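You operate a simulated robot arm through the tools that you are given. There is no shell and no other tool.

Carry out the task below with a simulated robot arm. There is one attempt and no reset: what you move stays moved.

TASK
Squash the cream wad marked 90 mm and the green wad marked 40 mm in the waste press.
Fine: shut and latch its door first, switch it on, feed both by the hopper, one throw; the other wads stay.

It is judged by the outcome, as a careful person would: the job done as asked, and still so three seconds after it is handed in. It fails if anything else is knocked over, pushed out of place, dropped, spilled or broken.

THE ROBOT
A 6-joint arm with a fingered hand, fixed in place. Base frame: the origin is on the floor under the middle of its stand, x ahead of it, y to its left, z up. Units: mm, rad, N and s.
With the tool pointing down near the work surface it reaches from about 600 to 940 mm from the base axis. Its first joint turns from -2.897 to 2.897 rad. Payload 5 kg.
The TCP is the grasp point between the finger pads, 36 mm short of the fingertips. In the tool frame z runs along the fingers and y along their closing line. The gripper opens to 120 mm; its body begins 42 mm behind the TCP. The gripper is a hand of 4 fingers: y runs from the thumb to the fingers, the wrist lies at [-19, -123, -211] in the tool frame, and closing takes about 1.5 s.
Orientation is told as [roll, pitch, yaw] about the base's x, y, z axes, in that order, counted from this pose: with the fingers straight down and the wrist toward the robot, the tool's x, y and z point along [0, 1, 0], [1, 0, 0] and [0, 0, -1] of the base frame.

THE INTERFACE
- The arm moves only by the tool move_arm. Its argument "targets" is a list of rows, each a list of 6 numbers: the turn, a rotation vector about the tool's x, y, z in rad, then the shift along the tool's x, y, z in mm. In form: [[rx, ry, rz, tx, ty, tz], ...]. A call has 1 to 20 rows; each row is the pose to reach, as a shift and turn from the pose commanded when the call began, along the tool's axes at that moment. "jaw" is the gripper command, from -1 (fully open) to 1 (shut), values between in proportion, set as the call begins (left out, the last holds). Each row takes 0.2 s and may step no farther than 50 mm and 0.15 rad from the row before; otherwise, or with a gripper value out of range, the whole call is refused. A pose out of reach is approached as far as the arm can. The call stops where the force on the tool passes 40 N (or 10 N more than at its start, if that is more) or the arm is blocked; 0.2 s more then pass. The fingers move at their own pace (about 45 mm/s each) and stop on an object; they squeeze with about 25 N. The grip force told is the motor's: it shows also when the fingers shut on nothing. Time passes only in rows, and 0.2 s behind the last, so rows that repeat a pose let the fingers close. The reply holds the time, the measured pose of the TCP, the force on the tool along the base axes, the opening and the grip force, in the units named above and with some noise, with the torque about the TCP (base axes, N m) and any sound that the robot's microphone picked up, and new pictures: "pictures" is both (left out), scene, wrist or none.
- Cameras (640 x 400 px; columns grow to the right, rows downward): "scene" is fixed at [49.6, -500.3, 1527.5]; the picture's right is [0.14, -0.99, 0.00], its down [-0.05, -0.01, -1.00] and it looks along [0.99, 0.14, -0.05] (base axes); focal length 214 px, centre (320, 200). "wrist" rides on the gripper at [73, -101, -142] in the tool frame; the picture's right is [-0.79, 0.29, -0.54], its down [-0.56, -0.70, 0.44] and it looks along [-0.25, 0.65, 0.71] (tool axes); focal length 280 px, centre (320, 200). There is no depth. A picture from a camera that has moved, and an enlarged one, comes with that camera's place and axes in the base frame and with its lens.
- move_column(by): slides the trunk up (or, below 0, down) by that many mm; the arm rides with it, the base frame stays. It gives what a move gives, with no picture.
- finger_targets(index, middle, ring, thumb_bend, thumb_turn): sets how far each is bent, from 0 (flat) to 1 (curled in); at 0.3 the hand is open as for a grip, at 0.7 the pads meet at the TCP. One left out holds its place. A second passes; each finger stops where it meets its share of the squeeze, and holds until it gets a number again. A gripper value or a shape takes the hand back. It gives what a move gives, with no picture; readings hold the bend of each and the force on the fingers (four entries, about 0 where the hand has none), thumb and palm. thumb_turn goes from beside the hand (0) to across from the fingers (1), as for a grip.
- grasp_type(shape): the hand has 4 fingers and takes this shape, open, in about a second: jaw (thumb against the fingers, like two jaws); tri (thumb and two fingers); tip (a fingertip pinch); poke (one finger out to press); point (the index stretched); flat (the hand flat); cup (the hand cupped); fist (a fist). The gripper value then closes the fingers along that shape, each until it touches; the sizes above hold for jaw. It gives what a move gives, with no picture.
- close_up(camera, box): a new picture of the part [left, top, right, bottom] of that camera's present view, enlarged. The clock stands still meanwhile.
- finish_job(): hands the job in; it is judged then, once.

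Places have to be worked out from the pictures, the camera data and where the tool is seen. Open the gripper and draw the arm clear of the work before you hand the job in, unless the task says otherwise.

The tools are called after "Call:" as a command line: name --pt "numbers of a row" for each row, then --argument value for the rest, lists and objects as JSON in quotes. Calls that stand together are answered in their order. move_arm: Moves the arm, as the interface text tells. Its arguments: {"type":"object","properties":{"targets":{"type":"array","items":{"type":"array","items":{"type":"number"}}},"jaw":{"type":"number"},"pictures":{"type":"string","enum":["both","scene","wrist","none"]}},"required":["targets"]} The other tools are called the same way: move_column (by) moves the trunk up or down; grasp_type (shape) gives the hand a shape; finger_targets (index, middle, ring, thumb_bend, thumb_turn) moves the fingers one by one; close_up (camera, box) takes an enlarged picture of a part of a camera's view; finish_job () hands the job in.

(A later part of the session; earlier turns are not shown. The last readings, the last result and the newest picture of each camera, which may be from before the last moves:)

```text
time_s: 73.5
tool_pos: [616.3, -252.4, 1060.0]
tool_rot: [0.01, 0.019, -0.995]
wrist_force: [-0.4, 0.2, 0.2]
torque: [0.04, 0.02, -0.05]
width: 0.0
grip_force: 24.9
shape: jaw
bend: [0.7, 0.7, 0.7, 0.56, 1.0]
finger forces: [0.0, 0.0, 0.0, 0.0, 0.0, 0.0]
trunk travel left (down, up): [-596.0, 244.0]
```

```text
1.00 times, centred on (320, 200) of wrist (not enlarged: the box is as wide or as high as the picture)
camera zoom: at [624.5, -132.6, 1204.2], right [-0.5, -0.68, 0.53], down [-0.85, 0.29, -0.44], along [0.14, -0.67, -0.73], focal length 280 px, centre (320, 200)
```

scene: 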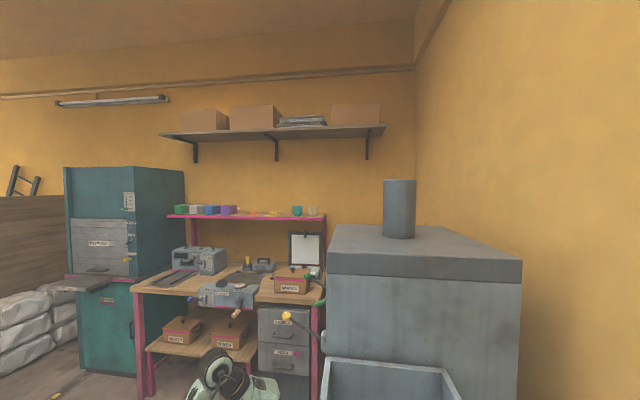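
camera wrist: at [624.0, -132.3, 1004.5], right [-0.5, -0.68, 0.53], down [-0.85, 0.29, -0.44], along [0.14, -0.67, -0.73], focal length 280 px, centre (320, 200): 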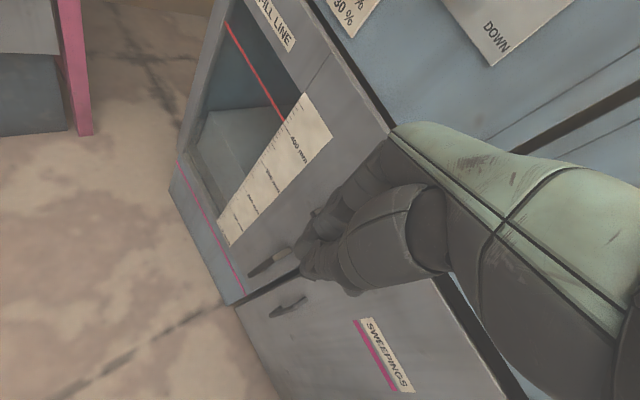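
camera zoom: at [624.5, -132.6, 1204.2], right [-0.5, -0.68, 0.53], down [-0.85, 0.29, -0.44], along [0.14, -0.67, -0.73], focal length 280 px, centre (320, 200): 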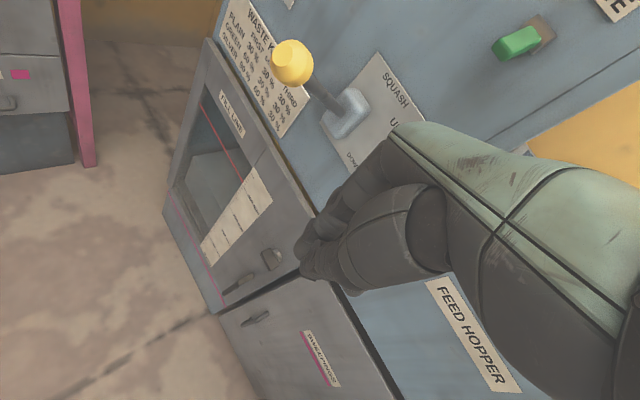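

Now the knob is visible on the closed door. I zoom in on it.

Call:
close_up --camera "wrist" --box '[240, 225, 310, 290]'

Call:
close_up --camera "wrist" --box '[270, 160, 340, 230]'

Call:
close_up --camera "wrist" --box '[260, 20, 420, 170]'

```text
6.15 times, centred on (275, 258) of wrist
camera zoom: at [624.5, -132.6, 1204.2], right [-0.5, -0.68, 0.53], down [-0.85, 0.29, -0.44], along [0.14, -0.67, -0.73], focal length 1726 px, centre (597, -154)
```

zoom: 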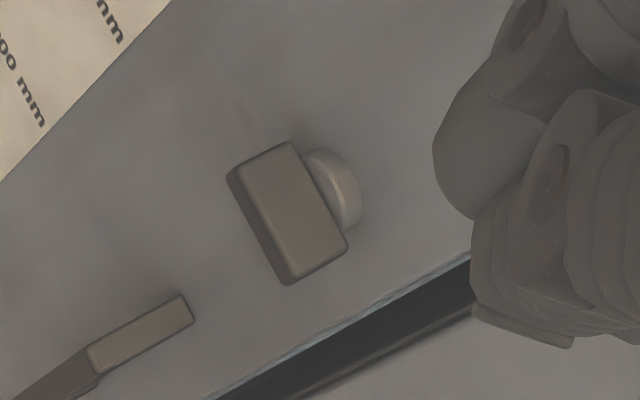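

```text
5.71 times, centred on (305, 195) of wrist
camera zoom: at [624.5, -132.6, 1204.2], right [-0.5, -0.68, 0.53], down [-0.85, 0.29, -0.44], along [0.14, -0.67, -0.73], focal length 1602 px, centre (406, 229)
```

zoom: 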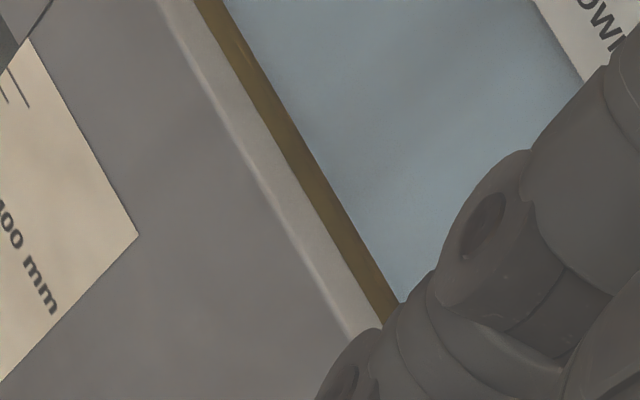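

```text
2.67 times, centred on (340, 95) of wrist
camera zoom: at [624.5, -132.6, 1204.2], right [-0.5, -0.68, 0.53], down [-0.85, 0.29, -0.44], along [0.14, -0.67, -0.73], focal length 748 px, centre (267, 480)
```

zoom: 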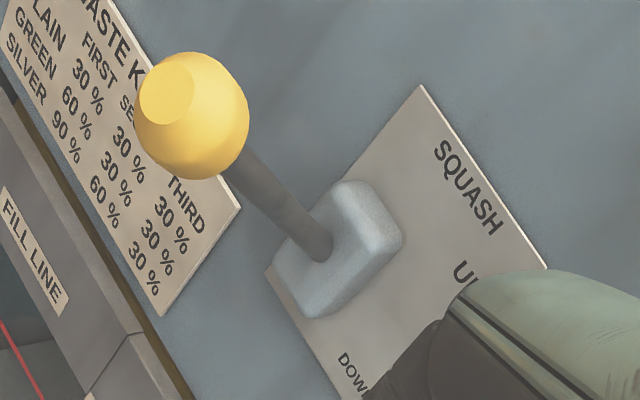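

The bar-shaped knob lies horizontal at about (651,-403,692) on the closed door. I change the hand to the "poke" shape and check where its finger is.

Call:
grasp_type --shape "poke"

Call:
close_up --camera "wrist" --box '[200, 80, 560, 400]'

Call:
close_up --camera "scene" --box '[180, 260, 340, 400]'

```text
time_s: 74.4
tool_pos: [616.9, -253.0, 1059.2]
tool_rot: [0.01, 0.019, -0.995]
wrist_force: [-0.1, -0.6, -1.2]
torque: [-0.02, 0.02, 0.01]
width: 0.0
grip_force: 0.0
shape: poke
bend: [0.7, 0.7, 0.99, 1.0, 1.0]
finger forces: [0.0, 0.1, 0.0, 0.1, 0.1, 0.0]
trunk travel left (down, up): [-596.0, 244.0]
```

```text
1.25 times, centred on (380, 240) of wrist
camera zoom: at [624.4, -132.5, 1204.3], right [-0.5, -0.68, 0.53], down [-0.85, 0.29, -0.44], along [0.14, -0.67, -0.73], focal length 350 px, centre (245, 150)
```

zoom: 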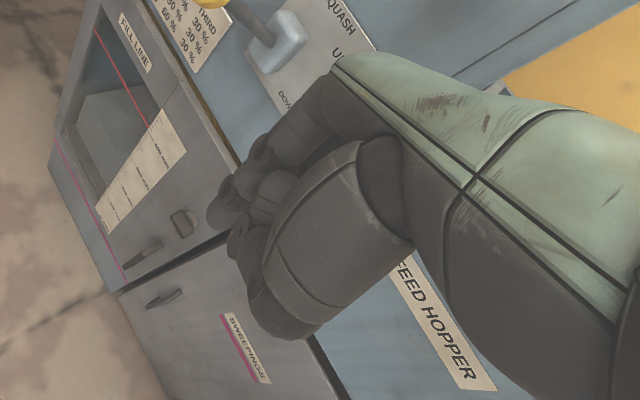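

```text
2.86 times, centred on (260, 330) of scene
camera zoom: at [49.6, -500.3, 1527.5], right [0.14, -0.99, 0.0], down [-0.05, -0.01, -1.0], along [0.99, 0.14, -0.05], focal length 613 px, centre (491, -171)
```

zoom: 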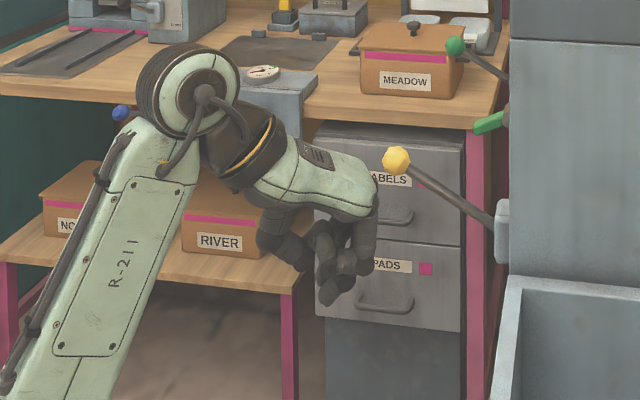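

I'll set the fingers one by one: index half bent as a pointer, others curled, and look at where the tip lands.

Call:
finger_targets --index 0.45 --middle 1.0 --ring 1.0 --thumb_bend 1.0 --thumb_turn 0.3

Call:
close_up --camera "wrist" --box '[200, 80, 560, 400]'

Call:
close_up --camera "scene" --box '[210, 290, 340, 400]'

```text
time_s: 75.4
tool_pos: [616.6, -253.1, 1059.3]
tool_rot: [0.01, 0.018, -0.994]
wrist_force: [0.7, -0.3, 0.2]
torque: [-0.01, -0.04, -0.06]
width: 55.3
grip_force: 0.1
shape: fingers
bend: [0.45, 1.0, 1.0, 1.0, 0.31]
finger forces: [0.1, 0.0, 0.0, 0.1, 0.0, 0.1]
trunk travel left (down, up): [-596.0, 244.0]
```

```text
1.25 times, centred on (380, 240) of wrist
camera zoom: at [624.4, -132.5, 1204.3], right [-0.5, -0.68, 0.53], down [-0.85, 0.29, -0.44], along [0.14, -0.67, -0.73], focal length 350 px, centre (245, 150)
```

zoom: 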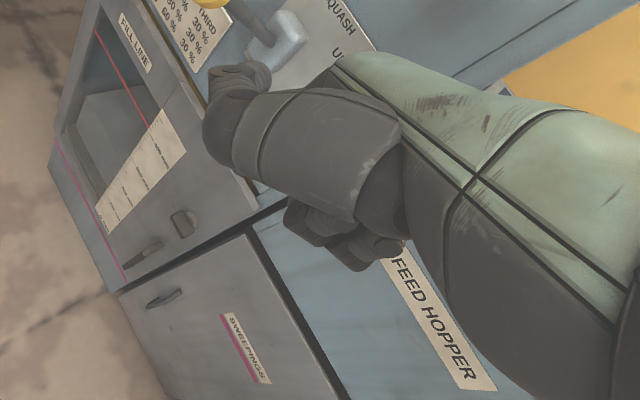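

```text
3.64 times, centred on (275, 345) of scene
camera zoom: at [49.6, -500.3, 1527.5], right [0.14, -0.99, 0.0], down [-0.05, -0.01, -1.0], along [0.99, 0.14, -0.05], focal length 780 px, centre (484, -327)
```

zoom: 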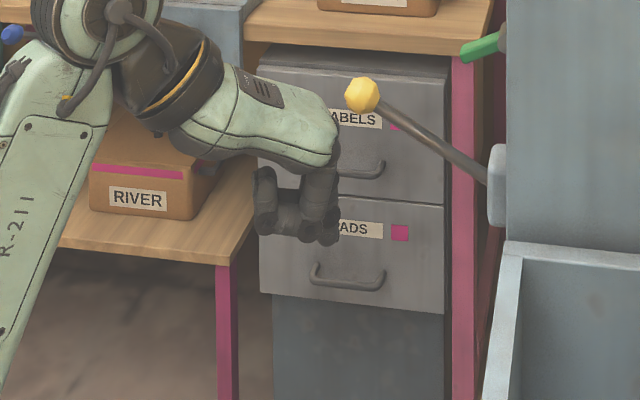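

The thumb hides the index now. A closed-jaw bundle with yaw -90° should do for pushing the bar's end. First I raise the trunk 200 mm to get a second, vertical-baseline sighting of the knob for an exact position.

Call:
move_column --by 200

Call:
close_up --camera "wrist" --box '[200, 255, 270, 320]'

Call:
close_up --camera "wrist" --box '[160, 100, 360, 300]'

```text
time_s: 77.6
tool_pos: [617.2, -252.7, 1258.8]
tool_rot: [0.009, 0.019, -0.996]
wrist_force: [-1.1, 0.1, 0.2]
torque: [0.04, 0.02, -0.03]
width: 55.1
grip_force: 0.0
shape: fingers
bend: [0.45, 1.0, 1.0, 1.0, 0.31]
finger forces: [0.1, 0.0, 0.1, 0.0, 0.1, 0.1]
trunk travel left (down, up): [-796.0, 44.0]
```

```text
6.15 times, centred on (235, 288) of wrist
camera zoom: at [624.5, -132.6, 1404.2], right [-0.5, -0.68, 0.53], down [-0.85, 0.29, -0.44], along [0.14, -0.67, -0.73], focal length 1726 px, centre (843, -338)
```

zoom: 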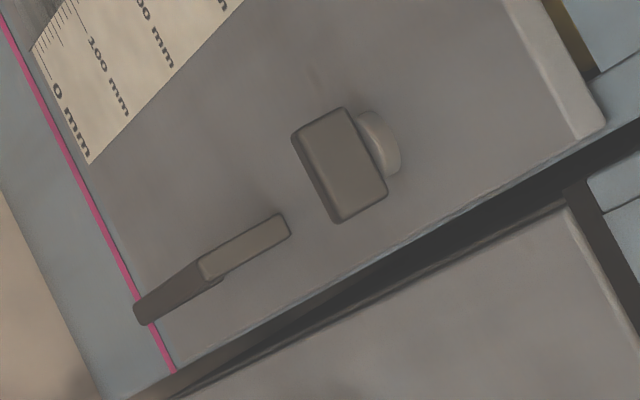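

```text
2.00 times, centred on (260, 200) of wrist
camera zoom: at [624.5, -132.6, 1404.2], right [-0.5, -0.68, 0.53], down [-0.85, 0.29, -0.44], along [0.14, -0.67, -0.73], focal length 561 px, centre (440, 200)
```

zoom: 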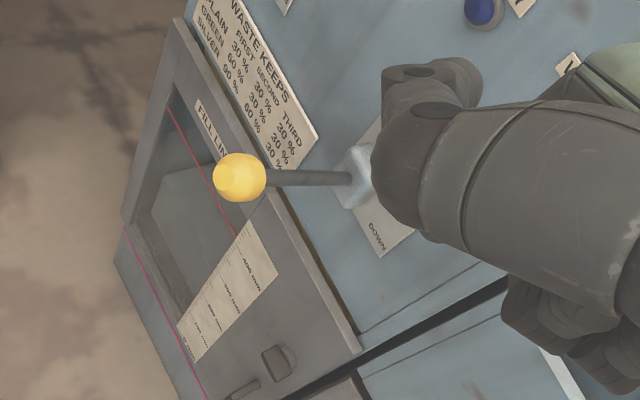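

The knob is a thumb-turn plate (≈37 mm wide, horizontal, thin) at about (651,-408,683), turning about the y axis. I want to pinch it from the front with the hand pointing along -y, so I return to the jaw shape and test whether that orientation is reachable in free space.

Call:
grasp_type --shape "jaw"

Call:
move_arm --pt "-0.06 -0.11 -0.06 10 -3 0" --pt "-0.12 -0.22 -0.12 20 -6 0" --pt "-0.179 -0.33 -0.179 30 -9 0" --pt "-0.239 -0.439 -0.239 40 -12 0" --pt "-0.299 -0.549 -0.299 50 -15 0" --pt "-0.359 -0.659 -0.359 60 -18 0"

```text
time_s: 78.5
tool_pos: [617.4, -253.1, 1260.0]
tool_rot: [0.01, 0.021, -0.996]
wrist_force: [0.0, -0.6, -0.2]
torque: [0.04, 0.0, -0.01]
width: 119.5
grip_force: 0.1
shape: jaw
bend: [0.3, 0.3, 0.3, 0.3, 0.97]
finger forces: [0.0, 0.1, 0.0, 0.1, 0.0, 0.0]
trunk travel left (down, up): [-796.0, 44.0]
```

```text
time_s: 79.9
tool_pos: [656.3, -204.9, 1260.4]
tool_rot: [-0.706, -0.198, -0.541]
wrist_force: [0.1, 1.3, -0.3]
torque: [-0.02, 0.01, 0.01]
width: 119.6
grip_force: 0.1
shape: jaw
bend: [0.3, 0.3, 0.3, 0.3, 0.97]
finger forces: [0.0, 0.0, 0.0, 0.0, 0.1, 0.0]
trunk travel left (down, up): [-796.0, 44.0]
camera wrist: at [639.5, -21.9, 1299.4], right [-0.04, -0.27, 0.96], down [-0.96, -0.26, -0.11], along [0.28, -0.93, -0.24], focal length 280 px, centre (320, 200)
```

scene: 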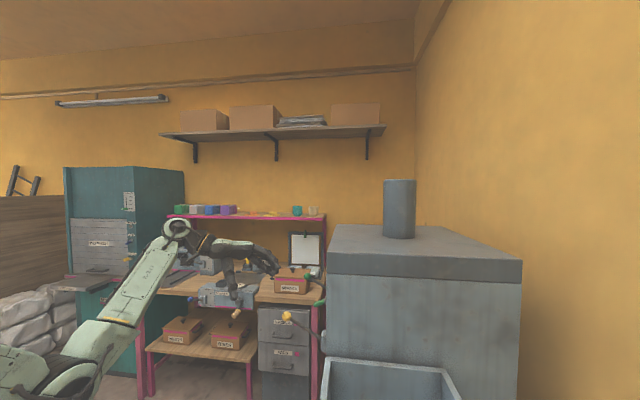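
wrist: 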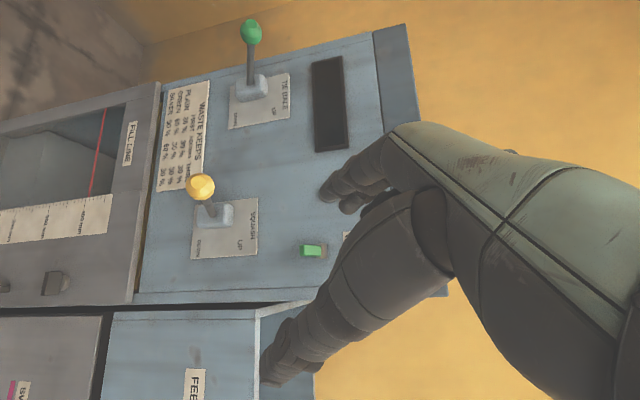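

That works smoothly and gives a frontal view of the panel. I complete the rotation to the fully horizontal orientation.

Call:
move_arm --pt "-0.06 -0.11 -0.06 0 0 0" --pt "-0.12 -0.22 -0.12 0 0 0" --pt "-0.179 -0.33 -0.179 0 0 0" --pt "-0.239 -0.439 -0.239 0 0 0" --pt "-0.299 -0.549 -0.299 0 0 0" --pt "-0.359 -0.659 -0.359 0 0 0" --pt "-0.418 -0.769 -0.418 0 0 0"

```text
time_s: 81.5
tool_pos: [656.7, -204.3, 1261.6]
tool_rot: [-1.551, 0.002, 0.004]
wrist_force: [-1.4, 0.5, 0.6]
torque: [0.0, -0.01, 0.02]
width: 119.7
grip_force: 0.0
shape: jaw
bend: [0.3, 0.3, 0.3, 0.3, 0.97]
finger forces: [0.0, 0.0, 0.0, 0.1, 0.0, 0.0]
trunk travel left (down, up): [-796.0, 44.0]
camera wrist: at [556.3, -62.4, 1190.9], right [0.29, 0.53, 0.8], down [-0.7, -0.46, 0.55], along [0.66, -0.72, 0.24], focal length 280 px, centre (320, 200)
```

scene: 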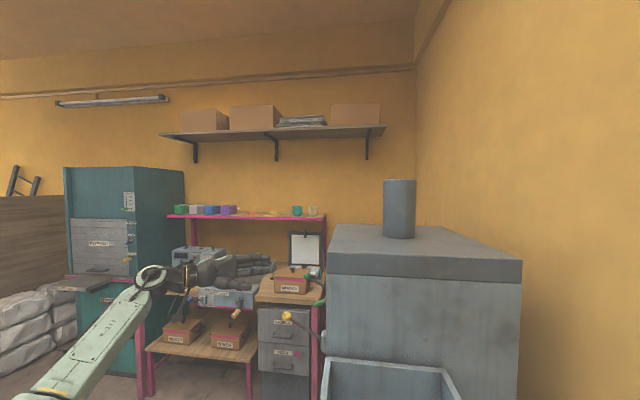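
wrist: 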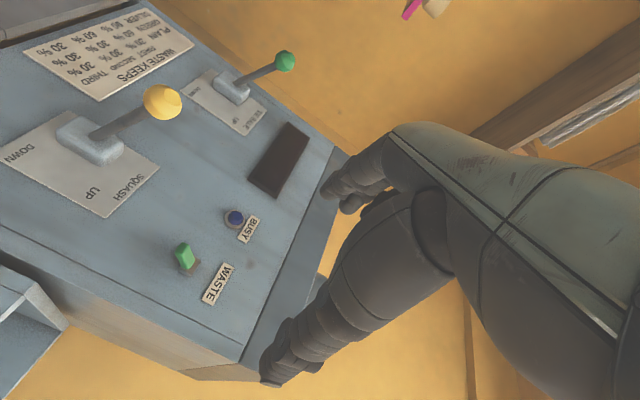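

The horizontal orientation is fully reachable (tool z along -y, closing line along x). I close the jaw, retreat a little, and lower the trunk toward knob height.

Call:
move_arm --pt "0 0 0 0 -5 -20" --pt "0 0 0 0 -10 -40" --pt "0 0 0 0 -10 -40" --pt "0 0 0 0 -10 -40" --pt "0 0 0 0 -10 -40" --pt "0 0 0 0 -10 -40" --jaw 1 --pictures "none"

Call:
move_column --by -400

Call:
move_column --by -100

Call:
close_up --camera "wrist" --box '[0, 0, 640, 400]'

```text
time_s: 82.9
tool_pos: [646.8, -165.7, 1260.0]
tool_rot: [-1.55, 0.004, 0.001]
wrist_force: [-0.2, 0.3, -0.7]
torque: [-0.01, 0.0, 0.03]
width: 0.2
grip_force: 0.1
shape: jaw
bend: [0.7, 0.7, 0.7, 0.67, 1.0]
finger forces: [0.0, 0.0, 0.0, 0.0, 0.0, 0.1]
trunk travel left (down, up): [-796.0, 44.0]
```

```text
time_s: 86.7
tool_pos: [646.8, -164.5, 860.5]
tool_rot: [-1.552, -0.001, 0.0]
wrist_force: [-0.2, 0.2, 0.3]
torque: [-0.01, 0.04, 0.01]
width: 0.1
grip_force: 24.8
shape: jaw
bend: [0.7, 0.7, 0.7, 0.55, 1.0]
finger forces: [0.0, 0.1, 0.1, 0.1, 0.0, 0.0]
trunk travel left (down, up): [-396.0, 444.0]
```

```text
time_s: 88.0
tool_pos: [647.0, -164.4, 759.9]
tool_rot: [-1.549, 0.0, 0.001]
wrist_force: [0.1, 0.9, 0.4]
torque: [-0.02, 0.0, -0.05]
width: 0.1
grip_force: 25.2
shape: jaw
bend: [0.7, 0.7, 0.7, 0.55, 1.0]
finger forces: [0.0, 0.0, 0.1, 0.1, 0.0, 0.1]
trunk travel left (down, up): [-296.0, 544.0]
```

```text
1.00 times, centred on (320, 200) of wrist (not enlarged: the box is as wide or as high as the picture)
camera zoom: at [547.0, -21.8, 690.6], right [0.29, 0.53, 0.8], down [-0.7, -0.46, 0.55], along [0.66, -0.72, 0.24], focal length 280 px, centre (320, 200)
```

zoom: 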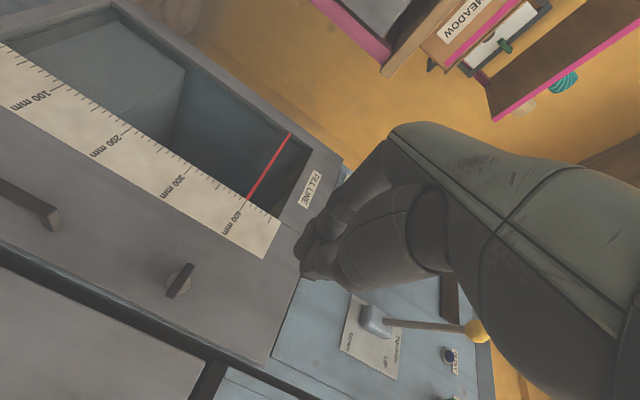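

The knob is clearly visible now at (178,282). I zoom in to determine its exact shape and orientation.

Call:
close_up --camera "wrist" --box '[130, 240, 230, 320]'

Call:
close_up --camera "wrist" --box '[240, 180, 460, 320]'

```text
5.00 times, centred on (180, 280) of wrist
camera zoom: at [547.0, -21.8, 690.6], right [0.29, 0.53, 0.8], down [-0.7, -0.46, 0.55], along [0.66, -0.72, 0.24], focal length 1402 px, centre (1020, -200)
```

zoom: 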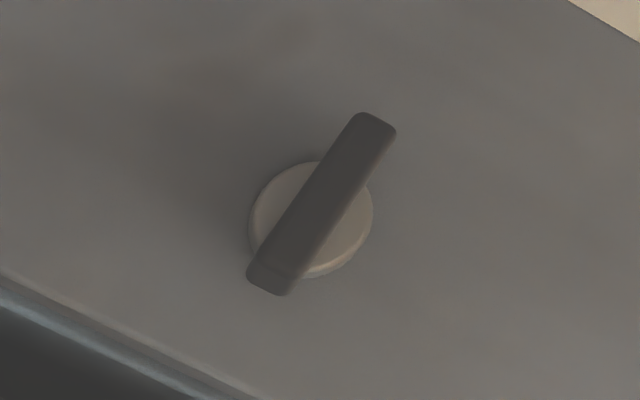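

```text
2.86 times, centred on (350, 250) of wrist
camera zoom: at [547.0, -21.8, 690.6], right [0.29, 0.53, 0.8], down [-0.7, -0.46, 0.55], along [0.66, -0.72, 0.24], focal length 801 px, centre (234, 57)
```

zoom: 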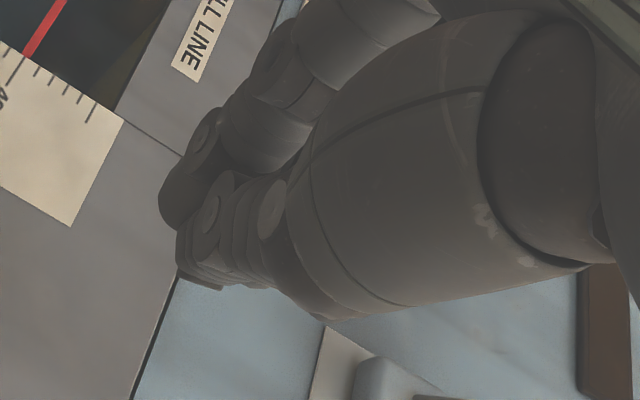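

The knob bar is ~43×11 mm, horizontal, centred ≈(653,-407,688). I bring the closed fingertips in front, just above the bar's -x end (z still 760, well above it).

Call:
move_arm --pt "0 0 0 -1 -3 43" --pt "0 0 0 -2 -5 86" --pt "0 0 0 -3 -7 129" --pt "0 0 0 -3.5 -9 172" --pt "0 0 0 -4 -11 200" --pt "0 0 0 -4 -11 212"

```text
time_s: 89.5
tool_pos: [637.8, -376.8, 759.9]
tool_rot: [-1.551, 0.002, 0.003]
wrist_force: [0.3, -0.1, -0.1]
torque: [0.0, 0.01, 0.02]
width: 0.0
grip_force: 25.0
shape: jaw
bend: [0.7, 0.7, 0.7, 0.55, 1.0]
finger forces: [0.0, 0.0, 0.0, 0.0, 0.1, 0.0]
trunk travel left (down, up): [-296.0, 544.0]
camera wrist: at [536.9, -235.4, 689.5], right [0.29, 0.53, 0.8], down [-0.7, -0.46, 0.55], along [0.66, -0.72, 0.24], focal length 280 px, centre (320, 200)
```

scene: 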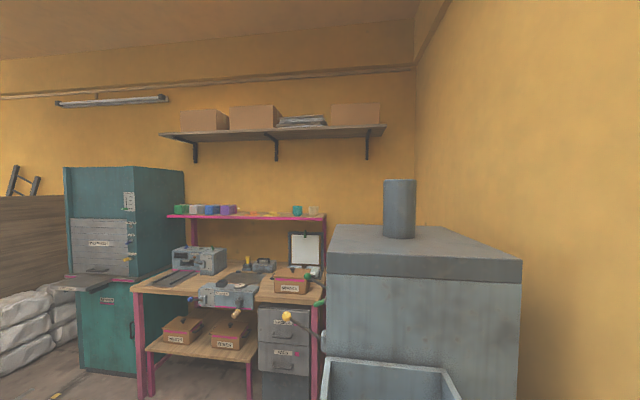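
wrist: 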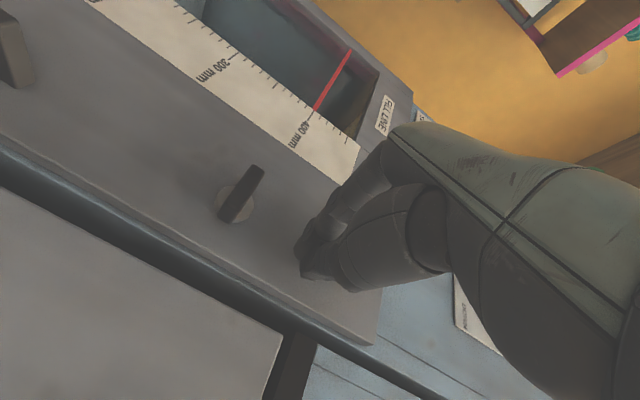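

Call:
close_up --camera "wrist" --box '[190, 140, 370, 300]'

```text
2.50 times, centred on (280, 220) of wrist
camera zoom: at [536.9, -235.4, 689.5], right [0.29, 0.53, 0.8], down [-0.7, -0.46, 0.55], along [0.66, -0.72, 0.24], focal length 701 px, centre (420, 150)
```

zoom: 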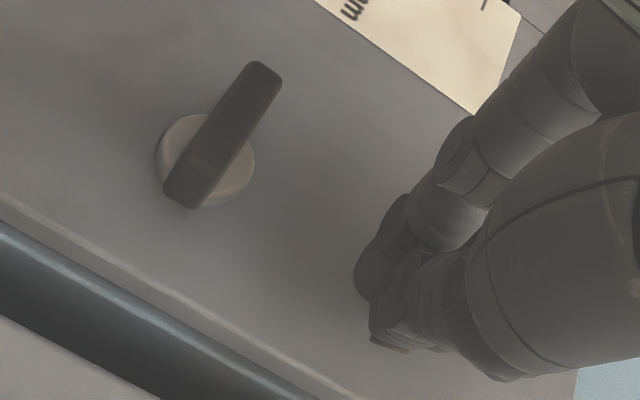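

The fingertips are straight above the knob's -x end; about 50 mm to go. I descend 35 mm and look again.

Call:
move_arm --pt "0 0 0 12 0 0" --pt "0 0 0 24 0 0" --pt "0 0 0 35 0 0" --pictures "none"

Call:
close_up --camera "wrist" --box '[190, 140, 370, 300]'

```text
time_s: 90.2
tool_pos: [636.3, -375.6, 725.3]
tool_rot: [-1.55, 0.001, 0.004]
wrist_force: [-0.2, -0.5, 0.2]
torque: [-0.03, 0.01, -0.04]
width: 0.1
grip_force: 24.9
shape: jaw
bend: [0.7, 0.7, 0.7, 0.55, 1.0]
finger forces: [0.0, 0.0, 0.1, 0.0, 0.0, 0.0]
trunk travel left (down, up): [-296.0, 544.0]
```

```text
2.50 times, centred on (280, 220) of wrist
camera zoom: at [536.4, -232.7, 655.2], right [0.29, 0.53, 0.8], down [-0.7, -0.46, 0.55], along [0.66, -0.72, 0.24], focal length 701 px, centre (420, 150)
```

zoom: 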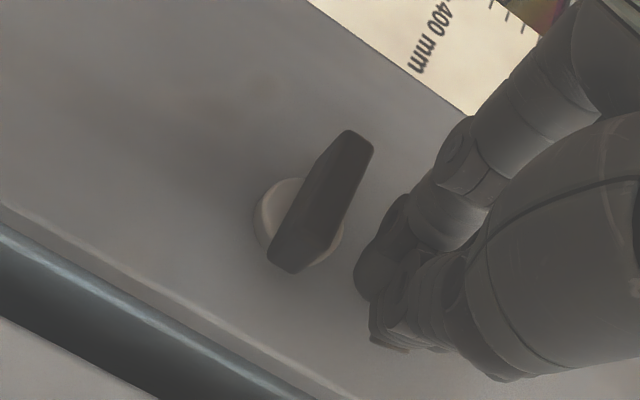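

About 10 mm left to contact. I press the bar's -x end down along the start of the arc (to ~40°) and check force and view.

Call:
move_arm --pt "0 0 0 6 1 0" --pt "0 0 0 10.8 2 0" --pt "0 0 0 13.8 0 0" --pt "0 0 0 16.8 -2.4 0" --pt "0 0 0 20.4 -3.5 0" --pt "0 0 0 24 -4.5 0" --pictures "none"

Call:
close_up --camera "wrist" --box '[190, 140, 370, 300]'

```text
time_s: 91.7
tool_pos: [630.7, -375.9, 703.6]
tool_rot: [-1.553, -0.001, 0.002]
wrist_force: [-4.9, 2.2, 8.4]
torque: [-0.15, -0.17, 0.0]
width: 0.1
grip_force: 24.3
shape: jaw
bend: [0.7, 0.7, 0.7, 0.55, 1.0]
finger forces: [0.1, 3.7, 0.0, 0.0, 0.0, 0.0]
trunk travel left (down, up): [-296.0, 544.0]
```

```text
2.50 times, centred on (280, 220) of wrist
camera zoom: at [531.0, -232.6, 632.8], right [0.29, 0.53, 0.8], down [-0.7, -0.46, 0.55], along [0.65, -0.72, 0.24], focal length 701 px, centre (420, 150)
```

zoom: 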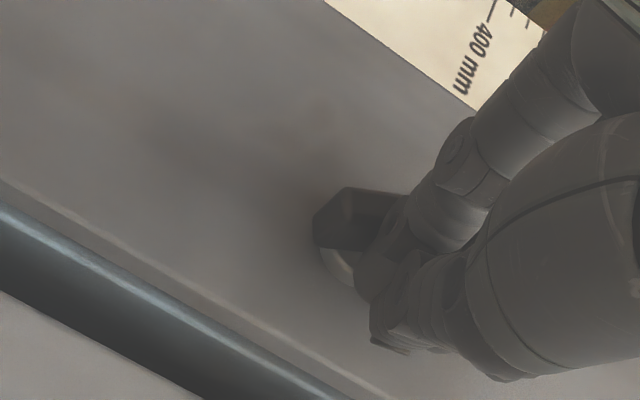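

It turns easily (8 N) and is already ~60° clockwise. I continue along the arc to about 90°.

Call:
move_arm --pt "0 0 0 5 0.5 0" --pt "0 0 0 10 1.7 0" --pt "0 0 0 13.5 3 0" --pt "0 0 0 16.7 4.7 0" --pictures "none"

Call:
close_up --camera "wrist" --box '[190, 140, 370, 300]'

```text
time_s: 92.5
tool_pos: [631.6, -375.4, 696.7]
tool_rot: [-1.563, -0.008, 0.0]
wrist_force: [-24.6, 14.9, 15.8]
torque: [-0.32, -0.14, -0.12]
width: 0.3
grip_force: 24.5
shape: jaw
bend: [0.7, 0.7, 0.7, 0.54, 1.0]
finger forces: [0.0, 14.8, 0.1, 0.0, 0.0, 0.0]
trunk travel left (down, up): [-296.0, 544.0]
stopped in row 4: the force on the tool passed its limit at 42 N (the readings are from after the stop); the commanded pose is now the measured one
```

```text
2.50 times, centred on (280, 220) of wrist
camera zoom: at [532.5, -232.9, 623.9], right [0.28, 0.54, 0.8], down [-0.7, -0.45, 0.55], along [0.65, -0.72, 0.25], focal length 701 px, centre (420, 150)
```

zoom: 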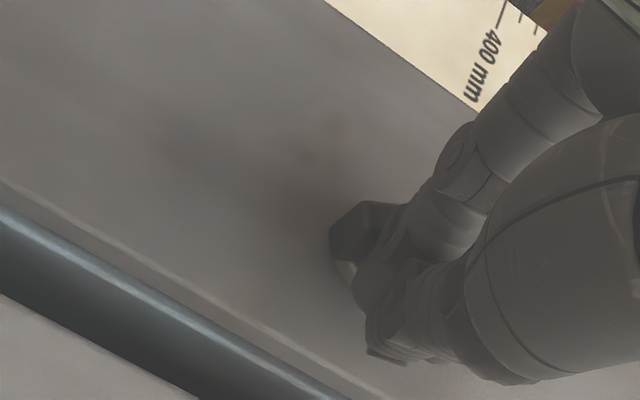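

The push stopped at 42 N, perhaps the knob's end stop. I retract up/left and away to view its angle.

Call:
move_arm --pt "0 0 0 -4 -6 0" --pt "0 0 0 -4 -6 -30" --pt "0 0 0 -20 -6 -60" --pt "0 0 0 -50 -6 -60" --pictures "wrist"

Call:
close_up --camera "wrist" --box '[130, 160, 310, 300]'

```text
time_s: 93.5
tool_pos: [628.4, -316.5, 742.0]
tool_rot: [-1.555, -0.004, -0.002]
wrist_force: [-0.5, 0.2, 0.2]
torque: [0.0, 0.0, -0.01]
width: 0.0
grip_force: 25.2
shape: jaw
bend: [0.7, 0.7, 0.7, 0.55, 1.0]
finger forces: [0.0, 0.0, 0.1, 0.0, 0.1, 0.0]
trunk travel left (down, up): [-296.0, 544.0]
camera wrist: at [528.7, -174.4, 670.7], right [0.29, 0.53, 0.8], down [-0.7, -0.45, 0.55], along [0.65, -0.72, 0.24], focal length 280 px, centre (320, 200)
```

wrist: 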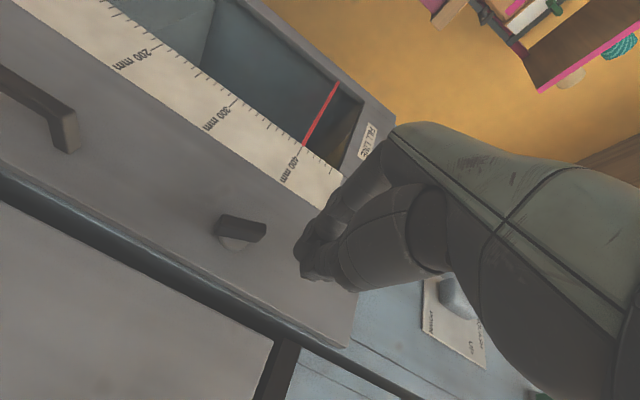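

```text
2.86 times, centred on (220, 230) of wrist
camera zoom: at [528.7, -174.4, 670.7], right [0.29, 0.53, 0.8], down [-0.7, -0.45, 0.55], along [0.65, -0.72, 0.24], focal length 801 px, centre (606, 114)
```

zoom: 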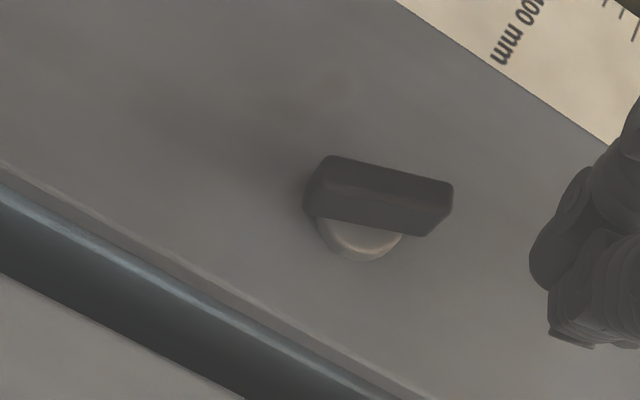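

The bar is now ~69° turned; my middle finger was pressing at its pivot, hence the block. I go around to press the lower end sideways (+x) at z≈668.

Call:
move_arm --pt "0 0 0 35 -13 0" --pt "0 0 0 74 -26 0" --pt "0 0 0 74 -26 30" --pt "0 0 0 74 -26 58" --pictures "none"

Call:
close_up --camera "wrist" --box '[190, 140, 370, 300]'

```text
time_s: 94.5
tool_pos: [602.6, -376.2, 666.3]
tool_rot: [-1.554, -0.002, 0.001]
wrist_force: [-0.5, -0.4, -0.4]
torque: [-0.02, 0.01, 0.0]
width: 0.0
grip_force: 25.1
shape: jaw
bend: [0.7, 0.7, 0.7, 0.55, 1.0]
finger forces: [0.0, 0.1, 0.0, 0.0, 0.0, 0.0]
trunk travel left (down, up): [-296.0, 544.0]
```

```text
2.50 times, centred on (280, 220) of wrist
camera zoom: at [503.3, -233.2, 595.5], right [0.29, 0.53, 0.8], down [-0.7, -0.45, 0.55], along [0.65, -0.72, 0.24], focal length 701 px, centre (420, 150)
```

zoom: 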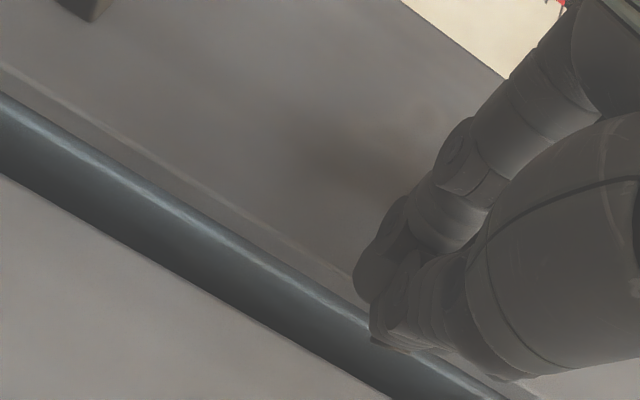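

The hand is in place to the side of the lower end. I push slowly in +x until the force rises.

Call:
move_arm --pt "0 0 0 0 6 0" --pt "0 0 0 0 12 0" --pt "0 0 0 0 17 0" --pt "0 0 0 0 21 0" --pt "0 0 0 0 25 0" --pt "0 0 0 0 29 0" --pt "0 0 0 0 33 0" --pt "0 0 0 0 36 0" --pictures "none"

Call:
close_up --camera "wrist" --box '[190, 140, 370, 300]'

```text
time_s: 96.3
tool_pos: [638.7, -371.9, 667.6]
tool_rot: [-1.559, -0.006, 0.005]
wrist_force: [-14.7, 16.0, 0.2]
torque: [-0.31, -0.3, -0.2]
width: 0.0
grip_force: 25.2
shape: jaw
bend: [0.7, 0.7, 0.7, 0.56, 1.0]
finger forces: [0.1, 17.7, 3.6, 0.1, 0.0, 0.0]
trunk travel left (down, up): [-296.0, 544.0]
```

```text
2.50 times, centred on (280, 220) of wrist
camera zoom: at [538.6, -230.1, 596.6], right [0.28, 0.53, 0.8], down [-0.7, -0.45, 0.55], along [0.66, -0.71, 0.25], focal length 701 px, centre (420, 150)
```

zoom: 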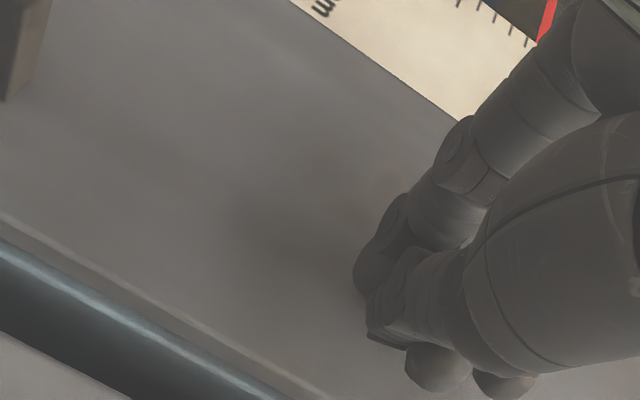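

Middle and ring fingers are in contact with moderate force (15 N). I retract and check the knob's angle again.

Call:
move_arm --pt "0 0 0 0 -8 -5" --pt "0 0 0 0 -20 -40" --pt "0 0 0 -40 -20 -60" --pt "0 0 0 -75 -15 -60" --pictures "none"

Call:
close_up --camera "wrist" --box '[130, 160, 310, 300]'

```text
time_s: 97.3
tool_pos: [622.4, -314.4, 742.4]
tool_rot: [-1.555, -0.003, 0.002]
wrist_force: [-0.4, -0.9, 0.5]
torque: [-0.02, 0.0, -0.01]
width: 0.0
grip_force: 25.2
shape: jaw
bend: [0.7, 0.7, 0.7, 0.56, 1.0]
finger forces: [0.0, 0.0, 0.0, 0.0, 0.0, 0.0]
trunk travel left (down, up): [-296.0, 544.0]
```

```text
2.86 times, centred on (220, 230) of wrist
camera zoom: at [523.0, -172.4, 671.6], right [0.29, 0.53, 0.8], down [-0.7, -0.45, 0.55], along [0.65, -0.72, 0.24], focal length 801 px, centre (606, 114)
```

zoom: 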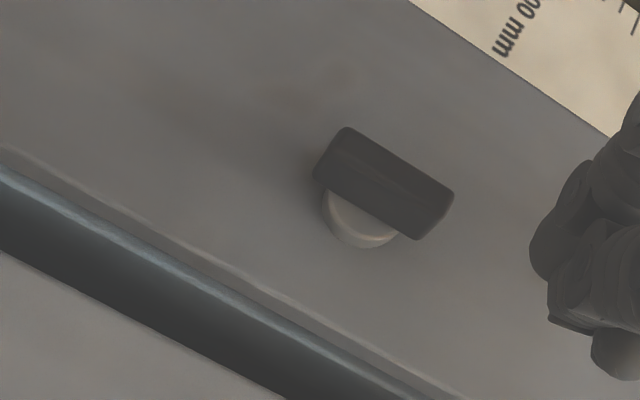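

The bar is now vertical (≈90°): door latched. Next the switch: I retreat in +y and raise the trunk to bring the hand in front of the green WASTE switch.

Call:
move_arm --pt "0 0 0 0 -5 -40" --pt "0 0 0 0 -10 -80" --pt "0 0 0 0 -12 -110" --pictures "none"

Call:
move_column --by 400

Call:
close_up --camera "wrist" --box '[0, 0, 640, 400]'

```text
time_s: 98.1
tool_pos: [610.6, -204.8, 744.9]
tool_rot: [-1.557, -0.003, 0.0]
wrist_force: [0.1, -0.8, 0.3]
torque: [0.0, -0.02, 0.01]
width: 0.0
grip_force: 25.2
shape: jaw
bend: [0.7, 0.7, 0.7, 0.56, 1.0]
finger forces: [0.0, 0.1, 0.0, 0.0, 0.0, 0.1]
trunk travel left (down, up): [-296.0, 544.0]
```

```text
time_s: 101.9
tool_pos: [611.3, -205.5, 1143.8]
tool_rot: [-1.555, -0.002, 0.001]
wrist_force: [0.4, 0.3, 0.5]
torque: [-0.02, -0.01, 0.01]
width: 0.0
grip_force: 25.0
shape: jaw
bend: [0.7, 0.7, 0.7, 0.56, 1.0]
finger forces: [0.1, 0.1, 0.0, 0.1, 0.0, 0.0]
trunk travel left (down, up): [-696.0, 144.0]
```

```text
1.00 times, centred on (320, 200) of wrist (not enlarged: the box is as wide or as high as the picture)
camera zoom: at [511.8, -62.9, 1073.7], right [0.29, 0.53, 0.8], down [-0.7, -0.45, 0.55], along [0.65, -0.72, 0.24], focal length 280 px, centre (320, 200)
```

zoom: 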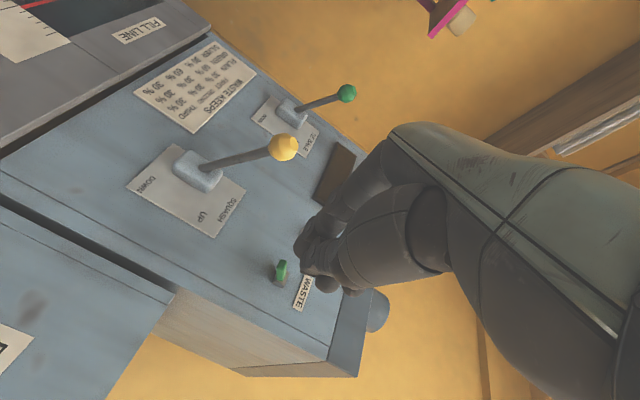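

Call:
close_up --camera "wrist" --box '[240, 230, 340, 310]'

Call:
close_up --camera "wrist" --box '[120, 110, 320, 250]'

```text
5.00 times, centred on (290, 270) of wrist
camera zoom: at [511.8, -62.9, 1073.7], right [0.29, 0.53, 0.8], down [-0.7, -0.45, 0.55], along [0.65, -0.72, 0.24], focal length 1402 px, centre (470, -150)
```

zoom: 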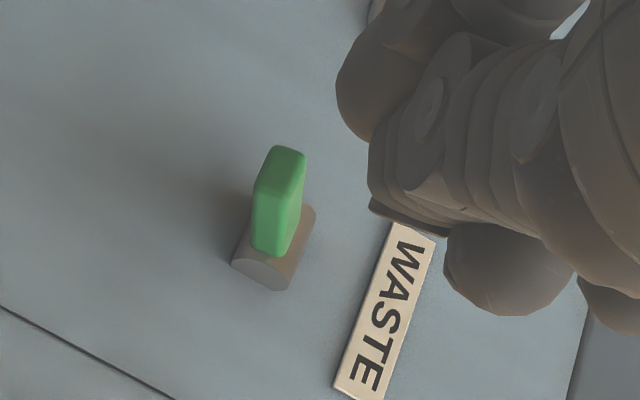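

```text
2.86 times, centred on (220, 180) of wrist
camera zoom: at [511.8, -62.9, 1073.7], right [0.29, 0.53, 0.8], down [-0.7, -0.45, 0.55], along [0.65, -0.72, 0.24], focal length 801 px, centre (606, 257)
```

zoom: 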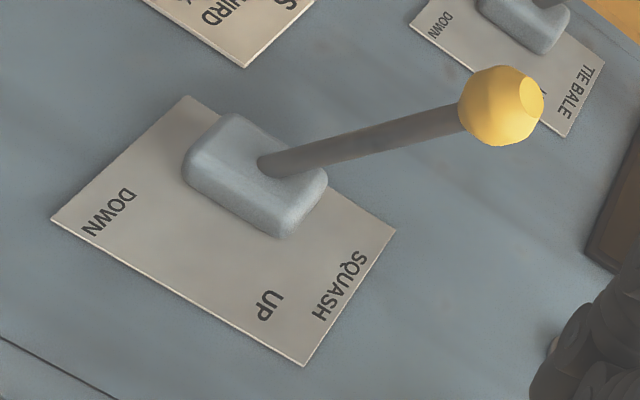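

The switch lever runs from its base (679,-435,1188) out and down to its tip (680,-387,1166): it must be flipped up. To keep my knuckles clear of the yellow ball I roll the hand 90° about its pointing axis (fingers on top).

Call:
move_arm --pt "0 0 0.143 0 0 0" --pt "0 0 0.286 0 0 0" --pt "0 0 0.429 0 0 0" --pt "0 0 0.571 0 0 0" --pt "0 0 0.714 0 0 0" --pt "0 0 0.857 0 0 0" --pt "0 0 1.0 0 0 0" --pt "0 0 1.142 0 0 0" --pt "0 0 1.285 0 0 0" --pt "0 0 1.428 0 0 0" --pt "0 0 1.571 0 0 0"

```text
time_s: 104.3
tool_pos: [611.5, -205.9, 1145.5]
tool_rot: [0.301, -1.555, -1.871]
wrist_force: [0.6, -0.5, -0.3]
torque: [0.02, 0.01, -0.03]
width: 0.0
grip_force: 24.9
shape: jaw
bend: [0.7, 0.7, 0.7, 0.56, 1.0]
finger forces: [0.1, 0.0, 0.1, 0.1, 0.1, 0.1]
trunk travel left (down, up): [-696.0, 144.0]
camera wrist: at [686.3, -61.9, 1045.4], right [-0.79, 0.54, 0.29], down [-0.56, -0.43, -0.71], along [-0.25, -0.72, 0.64], focal length 280 px, centre (320, 200)
```

scene: 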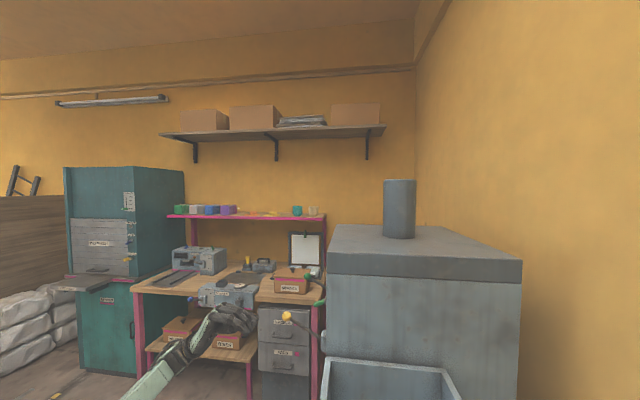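
wrist: 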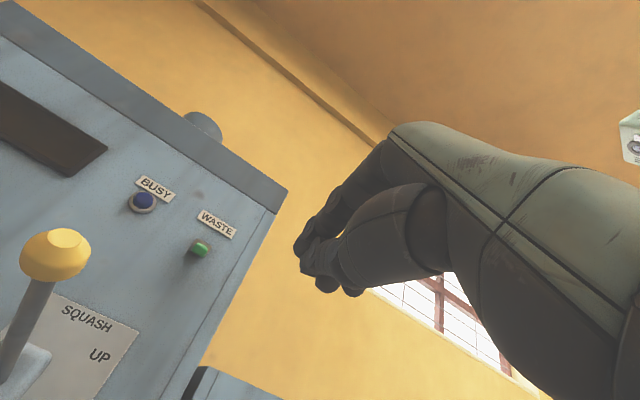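

The rolled pose works. The lever sits at x≈683; I bring the index finger (TCP x≈660, index side +x) underneath it at z≈1120, tips to y≈-404.

Call:
move_arm --pt "0 0 0 16 -8 35" --pt "0 0 0 30 -16 70" --pt "0 0 0 44 -25 105" --pt "0 0 0 48.5 -25 140" --pt "0 0 0 48.5 -25 160"

Call:
close_up --camera "wrist" --box '[120, 100, 360, 320]'

```text
time_s: 105.5
tool_pos: [657.6, -365.6, 1115.8]
tool_rot: [0.166, -1.554, -1.734]
wrist_force: [0.1, 0.9, 0.1]
torque: [0.01, 0.0, -0.03]
width: 0.0
grip_force: 24.7
shape: jaw
bend: [0.7, 0.7, 0.7, 0.56, 1.0]
finger forces: [0.0, 0.0, 0.0, 0.1, 0.0, 0.0]
trunk travel left (down, up): [-696.0, 144.0]
camera wrist: at [732.9, -222.3, 1017.5], right [-0.79, 0.54, 0.29], down [-0.56, -0.43, -0.71], along [-0.25, -0.72, 0.64], focal length 280 px, centre (320, 200)
```

scene: 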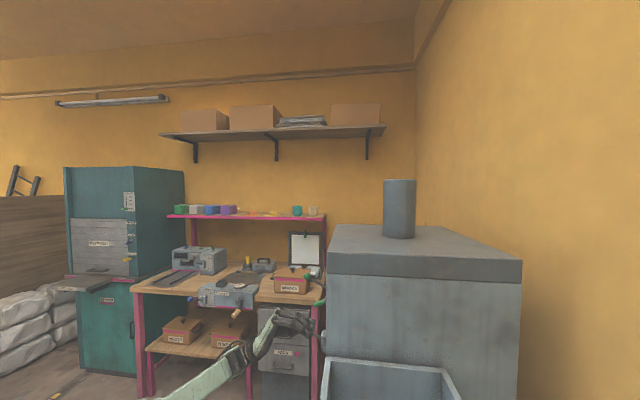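
wrist: 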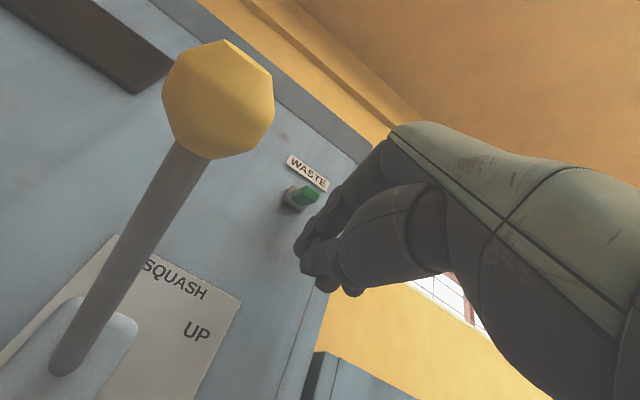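

```text
1.82 times, centred on (240, 210) of wrist
camera zoom: at [732.9, -222.3, 1017.5], right [-0.79, 0.54, 0.29], down [-0.56, -0.43, -0.71], along [-0.25, -0.72, 0.64], focal length 510 px, centre (466, 182)
```

zoom: 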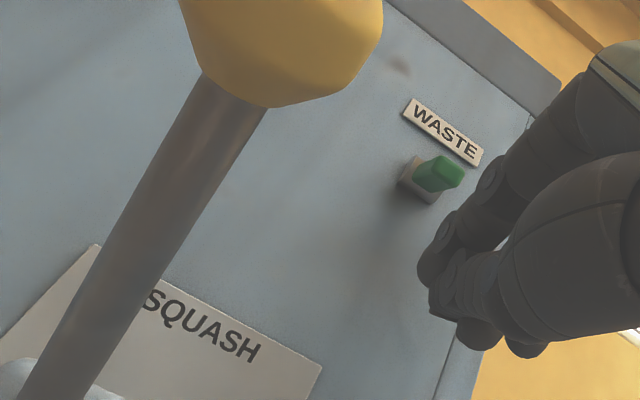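

The fingertip is a bit too far left/short of the lever; I shift +8 mm in x and 10 mm deeper, then raise to flip the lever up.

Call:
move_arm --pt "0 0 0 8 0 10" --pt "0 0 0 8 12 10" --pt "0 0 0 8 24 10" --pt "0 0 0 8 34 10" --pictures "none"

Call:
close_up --camera "wrist" --box '[200, 120, 360, 320]'

```text
time_s: 106.5
tool_pos: [668.8, -375.0, 1150.9]
tool_rot: [0.123, -1.555, -1.694]
wrist_force: [-0.4, 0.5, -2.0]
torque: [0.02, -0.01, 0.01]
width: 0.0
grip_force: 25.2
shape: jaw
bend: [0.7, 0.7, 0.7, 0.56, 1.0]
finger forces: [0.0, 0.0, 0.1, 0.0, 0.0, 0.0]
trunk travel left (down, up): [-696.0, 144.0]
```

```text
2.00 times, centred on (280, 220) of wrist
camera zoom: at [741.7, -231.8, 1051.2], right [-0.79, 0.54, 0.3], down [-0.56, -0.43, -0.71], along [-0.25, -0.72, 0.64], focal length 561 px, centre (400, 160)
```

zoom: 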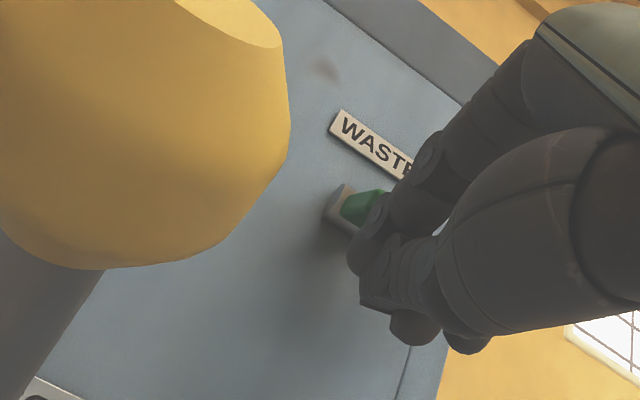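

The index is right under the lever (slight contact). I keep raising to flip it.

Call:
move_arm --pt "0 0 0 0 8 0" --pt "0 0 0 0 16 0" --pt "0 0 0 0 24 0" --pt "0 0 0 0 32 0" --pictures "none"

Call:
close_up --camera "wrist" --box '[200, 120, 360, 320]'

```text
time_s: 107.5
tool_pos: [667.5, -375.7, 1181.5]
tool_rot: [0.085, -1.554, -1.654]
wrist_force: [-0.9, 3.3, -4.3]
torque: [0.09, 0.01, -0.03]
width: 0.0
grip_force: 25.2
shape: jaw
bend: [0.7, 0.7, 0.7, 0.56, 1.0]
finger forces: [0.1, 0.0, 0.0, 0.0, 0.0, 0.0]
trunk travel left (down, up): [-696.0, 144.0]
heard: click
```

```text
2.00 times, centred on (280, 220) of wrist
camera zoom: at [742.0, -232.6, 1083.0], right [-0.79, 0.54, 0.3], down [-0.56, -0.43, -0.71], along [-0.25, -0.72, 0.64], focal length 561 px, centre (400, 160)
```

zoom: 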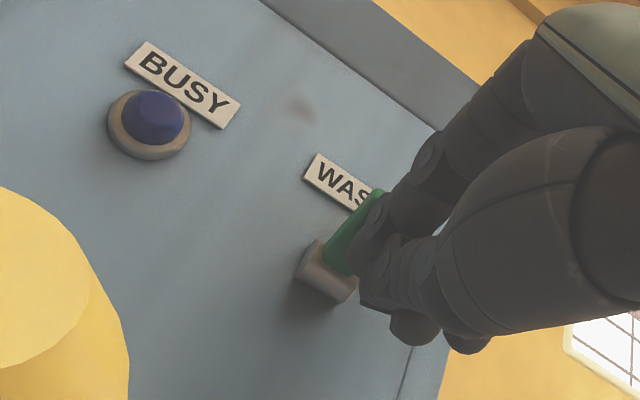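

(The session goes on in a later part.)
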